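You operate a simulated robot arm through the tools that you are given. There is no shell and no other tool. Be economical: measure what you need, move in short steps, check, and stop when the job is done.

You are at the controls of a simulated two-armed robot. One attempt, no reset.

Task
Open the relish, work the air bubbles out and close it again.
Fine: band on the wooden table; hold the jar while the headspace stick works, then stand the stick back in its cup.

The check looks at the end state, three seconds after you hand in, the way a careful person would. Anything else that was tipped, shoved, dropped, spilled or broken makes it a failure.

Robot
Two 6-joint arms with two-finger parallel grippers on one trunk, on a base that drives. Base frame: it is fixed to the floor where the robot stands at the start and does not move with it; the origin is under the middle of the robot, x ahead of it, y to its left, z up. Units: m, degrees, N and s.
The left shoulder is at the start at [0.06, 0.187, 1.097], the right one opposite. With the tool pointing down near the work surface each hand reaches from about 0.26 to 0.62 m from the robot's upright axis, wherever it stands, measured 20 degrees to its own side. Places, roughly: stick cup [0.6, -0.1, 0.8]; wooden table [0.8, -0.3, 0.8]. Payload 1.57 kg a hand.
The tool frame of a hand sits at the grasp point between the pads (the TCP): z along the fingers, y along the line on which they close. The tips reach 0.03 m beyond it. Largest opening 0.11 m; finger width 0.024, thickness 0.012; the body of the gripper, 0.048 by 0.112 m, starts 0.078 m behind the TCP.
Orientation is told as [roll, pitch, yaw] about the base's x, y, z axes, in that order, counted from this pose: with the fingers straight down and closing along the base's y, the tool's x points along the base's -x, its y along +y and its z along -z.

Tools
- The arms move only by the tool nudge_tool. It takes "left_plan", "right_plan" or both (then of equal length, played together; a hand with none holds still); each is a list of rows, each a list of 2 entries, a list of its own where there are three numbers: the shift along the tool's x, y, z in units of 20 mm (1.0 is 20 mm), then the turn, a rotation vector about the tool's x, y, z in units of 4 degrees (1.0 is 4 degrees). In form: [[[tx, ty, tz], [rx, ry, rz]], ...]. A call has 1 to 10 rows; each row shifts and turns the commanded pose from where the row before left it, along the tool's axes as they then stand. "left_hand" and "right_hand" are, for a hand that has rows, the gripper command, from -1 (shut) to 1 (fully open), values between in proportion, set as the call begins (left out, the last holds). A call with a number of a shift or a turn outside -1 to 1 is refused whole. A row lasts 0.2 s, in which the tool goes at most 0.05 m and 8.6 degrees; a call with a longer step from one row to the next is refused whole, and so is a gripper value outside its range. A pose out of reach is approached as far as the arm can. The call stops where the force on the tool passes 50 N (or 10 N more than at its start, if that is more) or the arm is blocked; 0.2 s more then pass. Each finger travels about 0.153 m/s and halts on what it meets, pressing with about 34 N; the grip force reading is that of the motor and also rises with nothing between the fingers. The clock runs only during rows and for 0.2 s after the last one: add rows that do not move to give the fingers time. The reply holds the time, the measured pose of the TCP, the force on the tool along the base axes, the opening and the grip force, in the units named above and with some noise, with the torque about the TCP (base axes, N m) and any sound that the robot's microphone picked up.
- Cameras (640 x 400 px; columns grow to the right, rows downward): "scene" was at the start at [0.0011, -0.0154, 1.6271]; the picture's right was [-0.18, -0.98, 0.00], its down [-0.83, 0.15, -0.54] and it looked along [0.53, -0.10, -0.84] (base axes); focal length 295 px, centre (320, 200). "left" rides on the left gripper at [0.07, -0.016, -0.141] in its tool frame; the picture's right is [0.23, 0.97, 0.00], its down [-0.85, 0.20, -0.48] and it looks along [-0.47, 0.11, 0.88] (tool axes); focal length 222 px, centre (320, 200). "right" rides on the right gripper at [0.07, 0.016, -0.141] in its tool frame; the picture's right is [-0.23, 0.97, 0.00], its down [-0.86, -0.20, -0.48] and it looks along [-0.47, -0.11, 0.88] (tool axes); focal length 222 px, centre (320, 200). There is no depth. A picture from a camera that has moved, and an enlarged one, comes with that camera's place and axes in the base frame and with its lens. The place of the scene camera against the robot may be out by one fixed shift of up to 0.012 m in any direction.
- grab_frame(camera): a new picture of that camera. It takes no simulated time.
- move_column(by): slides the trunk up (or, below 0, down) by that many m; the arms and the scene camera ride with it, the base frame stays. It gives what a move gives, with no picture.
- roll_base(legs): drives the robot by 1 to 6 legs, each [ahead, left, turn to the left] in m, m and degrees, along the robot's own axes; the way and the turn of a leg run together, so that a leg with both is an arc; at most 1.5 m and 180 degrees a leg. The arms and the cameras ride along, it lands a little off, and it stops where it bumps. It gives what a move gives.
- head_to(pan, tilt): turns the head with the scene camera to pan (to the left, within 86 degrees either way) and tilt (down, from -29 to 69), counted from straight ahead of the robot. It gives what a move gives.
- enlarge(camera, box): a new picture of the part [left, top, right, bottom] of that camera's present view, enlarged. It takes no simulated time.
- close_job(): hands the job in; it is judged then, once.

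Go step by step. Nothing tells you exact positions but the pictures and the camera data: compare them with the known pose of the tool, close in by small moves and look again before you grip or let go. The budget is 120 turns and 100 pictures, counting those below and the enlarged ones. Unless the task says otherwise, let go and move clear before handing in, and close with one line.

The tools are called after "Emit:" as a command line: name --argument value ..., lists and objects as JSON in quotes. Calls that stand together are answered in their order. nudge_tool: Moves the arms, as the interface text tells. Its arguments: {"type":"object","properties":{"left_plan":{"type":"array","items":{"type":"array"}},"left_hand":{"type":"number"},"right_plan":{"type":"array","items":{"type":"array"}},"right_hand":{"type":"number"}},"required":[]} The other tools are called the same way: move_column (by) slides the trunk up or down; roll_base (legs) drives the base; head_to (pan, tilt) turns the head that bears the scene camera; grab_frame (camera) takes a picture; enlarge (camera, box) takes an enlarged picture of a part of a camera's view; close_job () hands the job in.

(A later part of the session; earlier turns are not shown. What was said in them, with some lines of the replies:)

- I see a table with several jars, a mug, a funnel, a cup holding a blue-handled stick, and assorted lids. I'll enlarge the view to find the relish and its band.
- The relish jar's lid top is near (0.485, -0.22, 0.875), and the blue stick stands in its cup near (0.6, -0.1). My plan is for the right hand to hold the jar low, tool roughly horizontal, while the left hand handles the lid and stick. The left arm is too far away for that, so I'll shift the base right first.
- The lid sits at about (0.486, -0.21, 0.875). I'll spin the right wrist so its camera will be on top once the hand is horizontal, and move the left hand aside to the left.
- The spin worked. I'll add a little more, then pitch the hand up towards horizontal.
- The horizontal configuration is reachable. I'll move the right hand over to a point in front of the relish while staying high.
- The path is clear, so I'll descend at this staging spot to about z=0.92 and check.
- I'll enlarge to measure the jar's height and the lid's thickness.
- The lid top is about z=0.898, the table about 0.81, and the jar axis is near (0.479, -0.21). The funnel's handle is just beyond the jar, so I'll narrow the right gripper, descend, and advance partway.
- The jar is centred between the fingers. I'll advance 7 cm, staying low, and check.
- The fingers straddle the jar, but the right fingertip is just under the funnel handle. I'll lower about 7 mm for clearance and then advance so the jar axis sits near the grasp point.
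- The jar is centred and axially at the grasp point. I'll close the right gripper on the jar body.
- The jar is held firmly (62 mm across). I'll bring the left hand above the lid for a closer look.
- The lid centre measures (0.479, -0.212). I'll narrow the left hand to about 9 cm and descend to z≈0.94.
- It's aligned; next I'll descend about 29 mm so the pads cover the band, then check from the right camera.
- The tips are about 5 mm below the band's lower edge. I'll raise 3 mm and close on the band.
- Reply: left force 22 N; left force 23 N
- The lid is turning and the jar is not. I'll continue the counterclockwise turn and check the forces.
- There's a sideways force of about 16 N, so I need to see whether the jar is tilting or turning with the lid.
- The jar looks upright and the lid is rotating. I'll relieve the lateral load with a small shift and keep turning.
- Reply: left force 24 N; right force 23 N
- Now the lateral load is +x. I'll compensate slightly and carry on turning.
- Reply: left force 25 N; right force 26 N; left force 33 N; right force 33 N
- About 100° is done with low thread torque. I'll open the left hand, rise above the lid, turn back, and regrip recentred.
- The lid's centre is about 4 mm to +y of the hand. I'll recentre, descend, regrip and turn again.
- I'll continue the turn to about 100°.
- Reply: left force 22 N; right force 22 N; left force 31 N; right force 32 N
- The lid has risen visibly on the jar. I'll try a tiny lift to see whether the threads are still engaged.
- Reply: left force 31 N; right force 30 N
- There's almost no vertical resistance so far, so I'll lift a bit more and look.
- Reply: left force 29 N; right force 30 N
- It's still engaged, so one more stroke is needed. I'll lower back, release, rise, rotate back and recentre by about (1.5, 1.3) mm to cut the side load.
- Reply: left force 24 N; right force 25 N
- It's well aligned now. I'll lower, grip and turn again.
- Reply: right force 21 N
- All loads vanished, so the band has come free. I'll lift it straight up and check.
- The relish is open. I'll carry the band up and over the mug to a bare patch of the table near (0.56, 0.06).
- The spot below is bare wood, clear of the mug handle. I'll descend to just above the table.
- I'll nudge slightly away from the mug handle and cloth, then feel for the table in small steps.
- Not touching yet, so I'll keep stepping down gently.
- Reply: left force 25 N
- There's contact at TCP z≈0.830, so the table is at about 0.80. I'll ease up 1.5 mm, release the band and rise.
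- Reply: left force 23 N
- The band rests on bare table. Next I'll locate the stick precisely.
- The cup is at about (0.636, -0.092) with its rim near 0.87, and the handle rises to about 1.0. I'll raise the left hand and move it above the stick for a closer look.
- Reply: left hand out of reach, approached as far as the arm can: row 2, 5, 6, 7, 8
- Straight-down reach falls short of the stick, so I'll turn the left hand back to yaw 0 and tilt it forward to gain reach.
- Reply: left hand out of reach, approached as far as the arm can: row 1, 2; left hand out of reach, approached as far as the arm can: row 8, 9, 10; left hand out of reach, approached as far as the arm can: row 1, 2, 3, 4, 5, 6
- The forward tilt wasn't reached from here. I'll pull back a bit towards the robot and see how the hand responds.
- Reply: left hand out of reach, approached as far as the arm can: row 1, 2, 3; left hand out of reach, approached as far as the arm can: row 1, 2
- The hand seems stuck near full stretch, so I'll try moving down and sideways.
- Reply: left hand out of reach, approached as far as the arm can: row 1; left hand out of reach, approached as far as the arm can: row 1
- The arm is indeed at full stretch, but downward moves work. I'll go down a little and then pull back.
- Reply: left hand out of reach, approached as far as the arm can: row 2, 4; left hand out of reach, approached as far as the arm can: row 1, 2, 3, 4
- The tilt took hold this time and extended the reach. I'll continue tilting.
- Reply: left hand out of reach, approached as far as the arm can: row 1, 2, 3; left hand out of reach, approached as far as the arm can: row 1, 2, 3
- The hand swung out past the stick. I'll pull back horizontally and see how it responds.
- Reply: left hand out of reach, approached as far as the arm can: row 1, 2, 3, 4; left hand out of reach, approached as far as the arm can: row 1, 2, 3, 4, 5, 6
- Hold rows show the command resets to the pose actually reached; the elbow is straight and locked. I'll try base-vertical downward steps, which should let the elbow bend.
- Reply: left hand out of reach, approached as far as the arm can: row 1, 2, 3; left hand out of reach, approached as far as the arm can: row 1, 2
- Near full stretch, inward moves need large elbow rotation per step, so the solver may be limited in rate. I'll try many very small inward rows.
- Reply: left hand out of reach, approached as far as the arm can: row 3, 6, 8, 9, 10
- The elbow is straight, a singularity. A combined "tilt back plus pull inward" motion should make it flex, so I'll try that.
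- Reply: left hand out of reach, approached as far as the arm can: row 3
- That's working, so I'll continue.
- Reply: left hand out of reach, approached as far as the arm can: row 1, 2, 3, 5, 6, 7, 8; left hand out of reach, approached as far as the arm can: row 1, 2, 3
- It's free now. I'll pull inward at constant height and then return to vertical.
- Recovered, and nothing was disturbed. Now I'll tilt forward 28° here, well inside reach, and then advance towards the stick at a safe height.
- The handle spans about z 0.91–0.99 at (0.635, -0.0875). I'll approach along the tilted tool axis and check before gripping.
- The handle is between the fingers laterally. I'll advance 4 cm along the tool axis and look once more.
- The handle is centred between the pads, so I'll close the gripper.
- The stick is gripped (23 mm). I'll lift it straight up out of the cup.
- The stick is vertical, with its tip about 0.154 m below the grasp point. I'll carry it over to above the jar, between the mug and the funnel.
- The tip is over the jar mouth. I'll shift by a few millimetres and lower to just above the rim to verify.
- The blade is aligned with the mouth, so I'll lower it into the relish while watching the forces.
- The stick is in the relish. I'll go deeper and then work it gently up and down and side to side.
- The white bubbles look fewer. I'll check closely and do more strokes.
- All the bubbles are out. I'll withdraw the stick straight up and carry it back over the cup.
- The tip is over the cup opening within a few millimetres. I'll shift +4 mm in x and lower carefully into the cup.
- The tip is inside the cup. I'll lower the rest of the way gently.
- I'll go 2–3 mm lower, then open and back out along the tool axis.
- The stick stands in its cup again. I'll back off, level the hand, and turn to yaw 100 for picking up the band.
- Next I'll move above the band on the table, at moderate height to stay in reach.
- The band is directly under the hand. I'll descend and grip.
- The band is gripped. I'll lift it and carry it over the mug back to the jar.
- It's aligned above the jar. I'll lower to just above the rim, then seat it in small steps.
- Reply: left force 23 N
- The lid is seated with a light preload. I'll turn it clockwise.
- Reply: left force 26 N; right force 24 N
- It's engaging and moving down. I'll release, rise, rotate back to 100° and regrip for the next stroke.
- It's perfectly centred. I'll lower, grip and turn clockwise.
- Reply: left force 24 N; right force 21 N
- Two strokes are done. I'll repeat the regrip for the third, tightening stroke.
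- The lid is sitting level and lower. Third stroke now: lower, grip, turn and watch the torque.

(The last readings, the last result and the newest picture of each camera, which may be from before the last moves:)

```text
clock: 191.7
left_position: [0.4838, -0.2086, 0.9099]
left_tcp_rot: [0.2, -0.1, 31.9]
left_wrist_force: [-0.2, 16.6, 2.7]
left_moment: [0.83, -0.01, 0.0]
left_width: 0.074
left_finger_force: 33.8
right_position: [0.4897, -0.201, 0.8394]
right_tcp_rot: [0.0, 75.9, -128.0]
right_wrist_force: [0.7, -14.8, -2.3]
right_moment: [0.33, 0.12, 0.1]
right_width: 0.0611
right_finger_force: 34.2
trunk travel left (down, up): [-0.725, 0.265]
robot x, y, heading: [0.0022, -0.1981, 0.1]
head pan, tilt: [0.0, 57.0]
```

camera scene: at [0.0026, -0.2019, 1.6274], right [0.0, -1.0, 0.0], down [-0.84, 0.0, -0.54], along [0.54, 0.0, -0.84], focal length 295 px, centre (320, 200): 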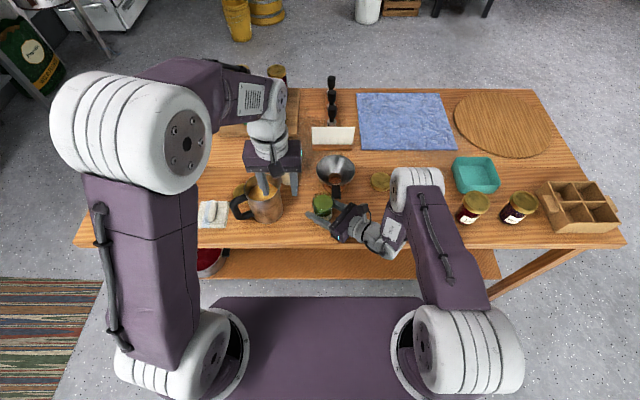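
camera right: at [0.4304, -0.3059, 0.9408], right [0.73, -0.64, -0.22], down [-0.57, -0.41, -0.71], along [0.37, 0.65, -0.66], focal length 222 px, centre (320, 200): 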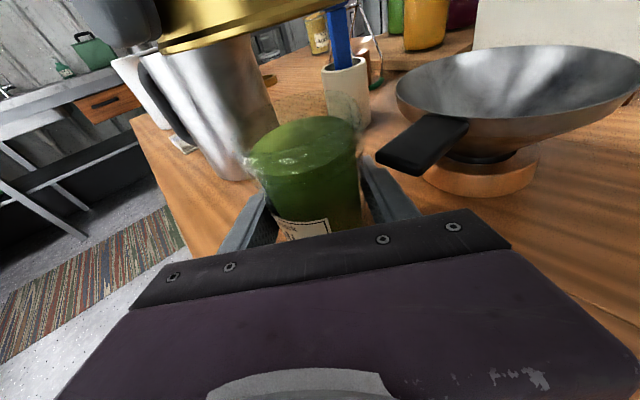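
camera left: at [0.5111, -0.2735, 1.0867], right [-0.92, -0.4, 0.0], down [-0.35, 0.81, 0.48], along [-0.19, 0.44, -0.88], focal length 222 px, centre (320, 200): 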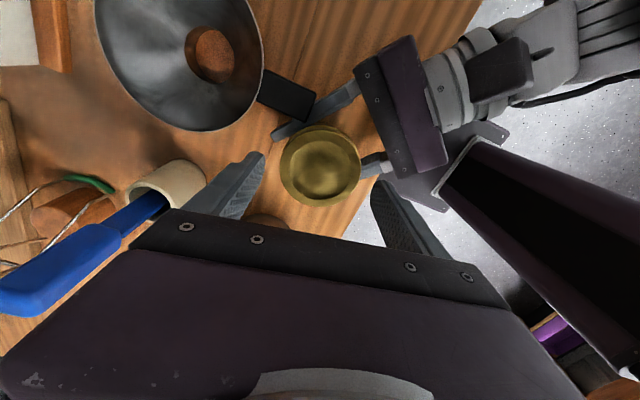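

No tightening torque yet, so I'll continue the stroke.

Emit:
nudge_tool --left_plan '[[[0, 0, 0], [0, 0, 1]], [[0, 0, 0], [0, 0, 1]], [[0, 0, 0], [0, 0, 1]], [[0, 0, 0], [0, 0, 1]]]'

Emit:
nudge_tool --left_plan '[[[0, 0, 0], [0, 0, 1]], [[0, 0, 0], [0, 0, 1]], [[0, 0, 0], [0, 0, 1]], [[0, 0, 0], [0, 0, 1]]]'

Emit:
enlarge --camera "right" --box '[190, 60, 430, 260]'

```text
clock: 192.7
left_position: [0.4825, -0.2098, 0.91]
left_tcp_rot: [0.0, -0.1, 16.1]
left_wrist_force: [-3.9, 4.2, -2.5]
left_moment: [0.14, 0.25, 0.55]
left_width: 0.0737
left_finger_force: 34.1
right_position: [0.4894, -0.2006, 0.8389]
right_tcp_rot: [0.0, 76.2, -127.9]
right_wrist_force: [4.8, -5.8, -0.5]
right_moment: [0.16, 0.04, -0.52]
right_width: 0.0622
right_finger_force: 33.7
trunk travel left (down, up): [-0.725, 0.265]
robot x, y, heading: [0.0009, -0.1972, 0.1]
head pan, tilt: [0.0, 57.0]
```

```text
clock: 193.7
left_position: [0.4828, -0.2096, 0.9109]
left_tcp_rot: [0.0, 0.0, 0.1]
left_wrist_force: [-2.1, 4.3, -1.0]
left_moment: [0.21, 0.22, 0.85]
left_width: 0.0737
left_finger_force: 34.0
right_position: [0.4896, -0.2, 0.8369]
right_tcp_rot: [-0.1, 76.0, -128.0]
right_wrist_force: [2.6, -5.0, -1.9]
right_moment: [0.0, -0.04, -0.72]
right_width: 0.0622
right_finger_force: 34.2
trunk travel left (down, up): [-0.725, 0.265]
robot x, y, heading: [0.001, -0.2021, 0.1]
head pan, tilt: [0.0, 57.0]
```

```text
2.00 times, centred on (310, 160) of right
camera zoom: at [0.4304, -0.3061, 0.9407], right [0.73, -0.64, -0.22], down [-0.57, -0.41, -0.71], along [0.37, 0.65, -0.67], focal length 444 px, centre (340, 280)
```

zoom: 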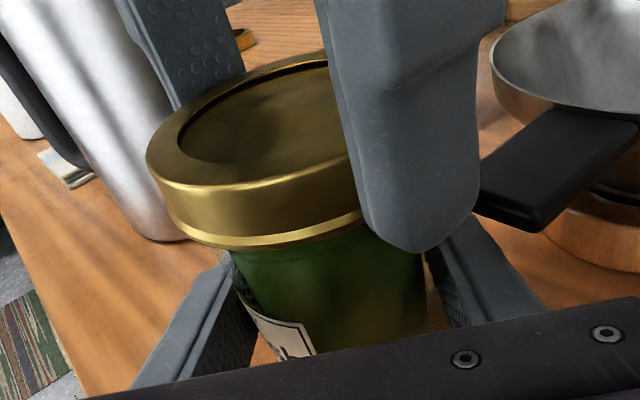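

Torque climbed to about 0.85 N·m and the jar began to turn in the grip, so the band is tight. I'll release the left hand and rise clear.

Emit:
nudge_tool --left_plan '[[[0, 0, 0], [0, 0, 0]], [[0, 0, 0], [0, 0, 0]], [[0, 0, 0], [0, 0, 0]], [[0, 0, -0.7], [0, 0, 0]], [[0, 0, -1], [0, 0, 0]], [[0, 0, -1], [0, 0, 0]], [[0, 0, -1], [0, 0, 0]], [[0, 0, -1], [0, 0, 0]], [[0, 0, -1], [0, 0, 0]], [[0, 0, -1], [0, 0, 0]]]' --left_hand 0.64

Emit:
nudge_tool --left_plan '[[[0.4, 1, -0.5], [0, 0, 0]], [[0.4, 1, -0.5], [0, 0, 0]], [[0.4, 1, 0], [0, 0, 0]], [[0.4, 1, 0], [0, 0, 0]], [[0.4, 1, 0], [0, 0, 0]], [[0.4, 1, 0], [0, 0, 0]], [[0.4, 1, 0], [0, 0, 0]]]'

Emit:
enlarge --camera "scene" --box '[240, 130, 420, 260]'

```text
clock: 195.9
left_position: [0.4826, -0.2089, 1.044]
left_tcp_rot: [0.0, 0.0, 0.1]
left_wrist_force: [-0.2, -0.7, 0.3]
left_moment: [-0.02, 0.01, 0.03]
left_width: 0.0902
left_finger_force: 0.0
right_position: [0.4898, -0.2013, 0.8386]
right_tcp_rot: [-0.1, 75.9, -128.0]
right_wrist_force: [-0.2, 1.1, -3.7]
right_moment: [0.02, -0.04, 0.0]
right_width: 0.0622
right_finger_force: 33.9
trunk travel left (down, up): [-0.725, 0.265]
robot x, y, heading: [0.0028, -0.1973, -0.2]
head pan, tilt: [0.0, 57.0]
```

```text
clock: 197.5
left_position: [0.4275, -0.0691, 1.0623]
left_tcp_rot: [-0.1, 0.0, 0.1]
left_wrist_force: [-1.1, 0.3, 0.2]
left_moment: [-0.01, 0.02, 0.0]
left_width: 0.09
left_finger_force: 0.0
right_position: [0.4898, -0.2014, 0.8387]
right_tcp_rot: [0.1, 75.9, -127.9]
right_wrist_force: [-0.2, -0.2, -3.8]
right_moment: [0.03, -0.01, 0.01]
right_width: 0.062
right_finger_force: 33.6
trunk travel left (down, up): [-0.725, 0.265]
robot x, y, heading: [0.0018, -0.2021, 0.0]
head pan, tilt: [0.0, 57.0]
```

```text
3.08 times, centred on (330, 195) of scene
camera zoom: at [0.003, -0.2009, 1.6275], right [0.0, -1.0, 0.0], down [-0.84, 0.0, -0.54], along [0.54, 0.0, -0.84], focal length 909 px, centre (289, 215)
```

zoom: 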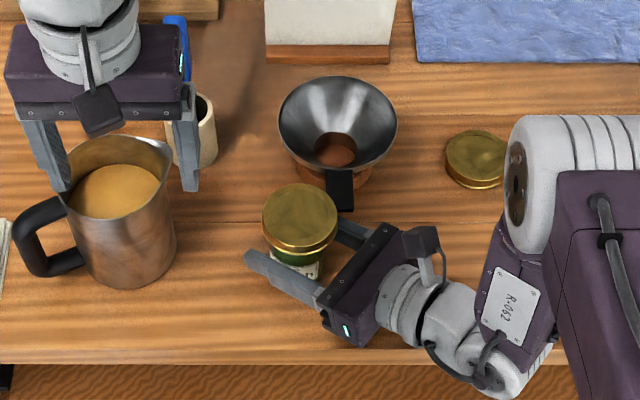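

The right hand is carrying the jar's weight (about 3.8 N), so I'll lower slightly until it rests before releasing.

Emit:
nudge_tool --right_plan '[[[-0.05, 0, 0.012], [0, 0, 0]], [[0, 0, 0], [0, 0, 0]]]'

Emit:
nudge_tool --right_plan '[[[-0.05, 0, 0.012], [0, 0, 0]], [[0, 0, 0], [0, 0, 0]]]'

```text
clock: 198.1
left_position: [0.4259, -0.0698, 1.0632]
left_tcp_rot: [0.0, 0.0, 0.1]
left_wrist_force: [0.9, 0.4, 0.0]
left_moment: [-0.01, 0.03, -0.02]
left_width: 0.0902
left_finger_force: 0.0
right_position: [0.489, -0.2006, 0.8386]
right_tcp_rot: [0.4, 76.1, -127.6]
right_wrist_force: [1.6, 0.2, 5.6]
right_moment: [-0.12, 0.21, 0.02]
right_width: 0.0618
right_finger_force: 34.2
trunk travel left (down, up): [-0.725, 0.265]
robot x, y, heading: [-0.0033, -0.1981, 0.1]
head pan, tilt: [0.0, 57.0]
```

```text
clock: 198.7
left_position: [0.426, -0.0688, 1.0634]
left_tcp_rot: [0.0, -0.2, 0.0]
left_wrist_force: [0.8, -0.3, 0.0]
left_moment: [0.04, -0.01, 0.01]
left_width: 0.0901
left_finger_force: 0.1
right_position: [0.4897, -0.2001, 0.8372]
right_tcp_rot: [0.6, 76.2, -127.3]
right_wrist_force: [7.3, 1.4, 15.9]
right_moment: [-0.41, 0.29, 0.13]
right_width: 0.0622
right_finger_force: 33.9
trunk travel left (down, up): [-0.725, 0.265]
robot x, y, heading: [0.0029, -0.198, 0.4]
head pan, tilt: [0.0, 57.0]
```

It's resting on the table now. I'll ease back 1 mm, open, and retreat straight back.

Emit:
nudge_tool --right_plan '[[[0.05, 0, -0.012], [0, 0, 0]], [[0, 0, 0], [0, 0, 0]]]'

Emit:
nudge_tool --right_plan '[[[0, 0, 0], [0, 0, 0]], [[0, 0, 0], [0, 0, 0]], [[0, 0, 0], [0, 0, 0]], [[0, 0, 0], [0, 0, 0]]]' --right_hand 0.55

Emit:
enlarge --camera "scene" --box '[270, 160, 380, 240]'

```text
clock: 199.3
left_position: [0.4261, -0.0705, 1.0619]
left_tcp_rot: [0.0, 0.0, 0.1]
left_wrist_force: [-0.4, 0.3, -0.2]
left_moment: [0.02, 0.02, -0.01]
left_width: 0.0904
left_finger_force: 0.1
right_position: [0.4898, -0.1996, 0.8364]
right_tcp_rot: [-0.1, 75.9, -128.0]
right_wrist_force: [4.0, -0.1, 7.5]
right_moment: [-0.35, 0.01, 0.1]
right_width: 0.0617
right_finger_force: 33.6
trunk travel left (down, up): [-0.725, 0.265]
robot x, y, heading: [0.0028, -0.2, -0.0]
head pan, tilt: [0.0, 57.0]
```

```text
clock: 200.3
left_position: [0.4273, -0.0687, 1.063]
left_tcp_rot: [0.1, 0.0, 0.1]
left_wrist_force: [0.2, -0.1, -0.1]
left_moment: [0.01, 0.01, -0.01]
left_width: 0.09
left_finger_force: 0.0
right_position: [0.4895, -0.2009, 0.8367]
right_tcp_rot: [0.0, 76.0, -127.9]
right_wrist_force: [-1.1, 0.2, -0.1]
right_moment: [-0.01, 0.04, 0.01]
right_width: 0.0852
right_finger_force: 0.0
trunk travel left (down, up): [-0.725, 0.265]
robot x, y, heading: [0.0009, -0.1994, -0.1]
head pan, tilt: [0.0, 57.0]
```

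```text
5.00 times, centred on (325, 200) of scene
camera zoom: at [0.0027, -0.2018, 1.6275], right [0.0, -1.0, 0.0], down [-0.84, 0.0, -0.54], along [0.54, 0.0, -0.84], focal length 1477 px, centre (295, 200)
```

zoom: 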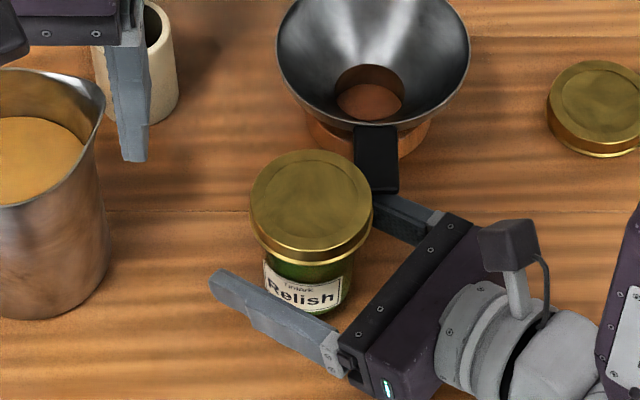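

The jar stands free and closed. I'll retreat the right hand along its axis, then raise it.

Emit:
nudge_tool --right_plan '[[[-0.24, 0, -0.97], [0, 0, 0]], [[-0.24, 0, -0.97], [0, 0, 0]], [[-0.24, 0, -0.97], [0, 0, 0]], [[-0.24, 0, -0.97], [0, 0, 0]], [[-0.24, 0, -0.97], [0, 0, 0]], [[-0.24, 0, -0.97], [0, 0, 0]], [[-0.24, 0, -0.97], [0, 0, 0]]]'

Emit:
nudge_tool --right_plan '[[[1, 0, -0.25], [0, 0, 0]], [[1, 0, -0.25], [0, 0, 0]], [[1, 0, -0.25], [0, 0, 0]], [[1, 0, -0.25], [0, 0, 0]], [[1, 0, -0.25], [0, 0, 0]], [[1, 0, -0.25], [0, 0, 0]], [[1, 0, -0.25], [0, 0, 0]], [[1, 0, -0.25], [0, 0, 0]]]'

Emit:
grab_frame --camera "scene"

Emit:
enlarge --camera "right" --box '[220, 40, 460, 240]'

```text
clock: 201.9
left_position: [0.4257, -0.0693, 1.0629]
left_tcp_rot: [0.2, -0.1, 0.0]
left_wrist_force: [-0.3, -0.1, 0.5]
left_moment: [-0.02, -0.01, 0.01]
left_width: 0.0902
left_finger_force: 0.0
right_position: [0.4008, -0.312, 0.8381]
right_tcp_rot: [0.1, 76.1, -127.8]
right_wrist_force: [0.4, -0.5, 0.0]
right_moment: [0.04, 0.0, -0.01]
right_width: 0.0852
right_finger_force: 0.0
trunk travel left (down, up): [-0.725, 0.265]
robot x, y, heading: [-0.0023, -0.2032, 0.3]
head pan, tilt: [0.0, 57.0]
```

```text
clock: 203.7
left_position: [0.4266, -0.0692, 1.0631]
left_tcp_rot: [0.0, -0.1, 0.0]
left_wrist_force: [-0.6, -0.2, 0.0]
left_moment: [0.01, 0.01, 0.01]
left_width: 0.0903
left_finger_force: 0.1
right_position: [0.4016, -0.3084, 1.004]
right_tcp_rot: [-0.2, 76.0, -128.1]
right_wrist_force: [0.0, -0.9, -1.0]
right_moment: [0.0, 0.02, -0.03]
right_width: 0.0852
right_finger_force: 0.1
trunk travel left (down, up): [-0.725, 0.265]
robot x, y, heading: [0.0013, -0.1976, 0.2]
head pan, tilt: [0.0, 57.0]
```

```text
7 pictures are left
camera scene: at [0.0022, -0.2014, 1.6274], right [0.0, -1.0, 0.0], down [-0.84, 0.0, -0.54], along [0.54, 0.0, -0.84], focal length 295 px, centre (320, 200)
```

scene: 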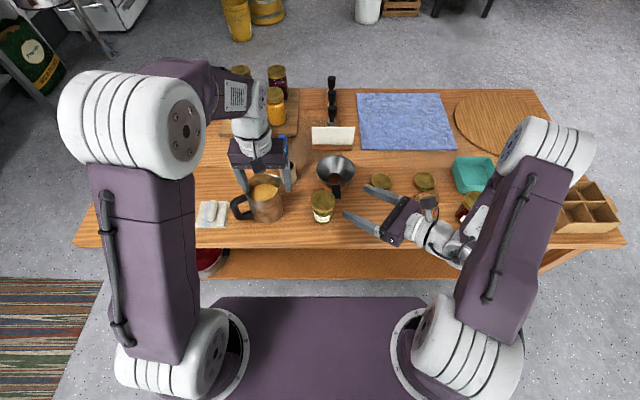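

```text
2.00 times, centred on (340, 140) of right
camera zoom: at [0.3433, -0.4134, 1.1058], right [0.73, -0.64, -0.22], down [-0.57, -0.41, -0.71], along [0.37, 0.65, -0.66], focal length 444 px, centre (280, 320)
```

zoom: 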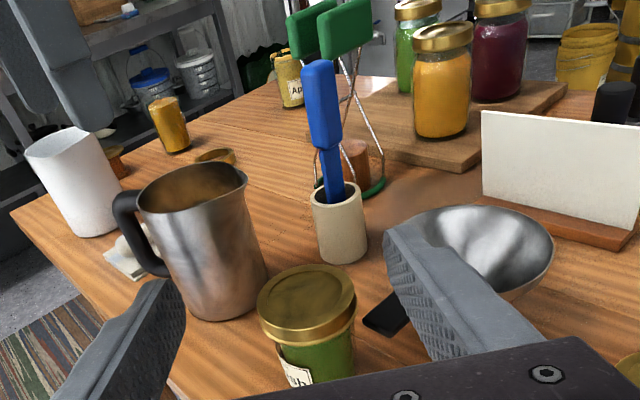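

The relish is closed and upright, the stick stands in its cup, both hands are clear, and nothing else looks disturbed. I'm handing in.

Emit:
close_job

```text
The job is handed in.
```

I opened the relish, worked the air bubbles out with the headspace stick while the other hand held the jar, screwed the band back on tight, and stood the stick back in its cup.
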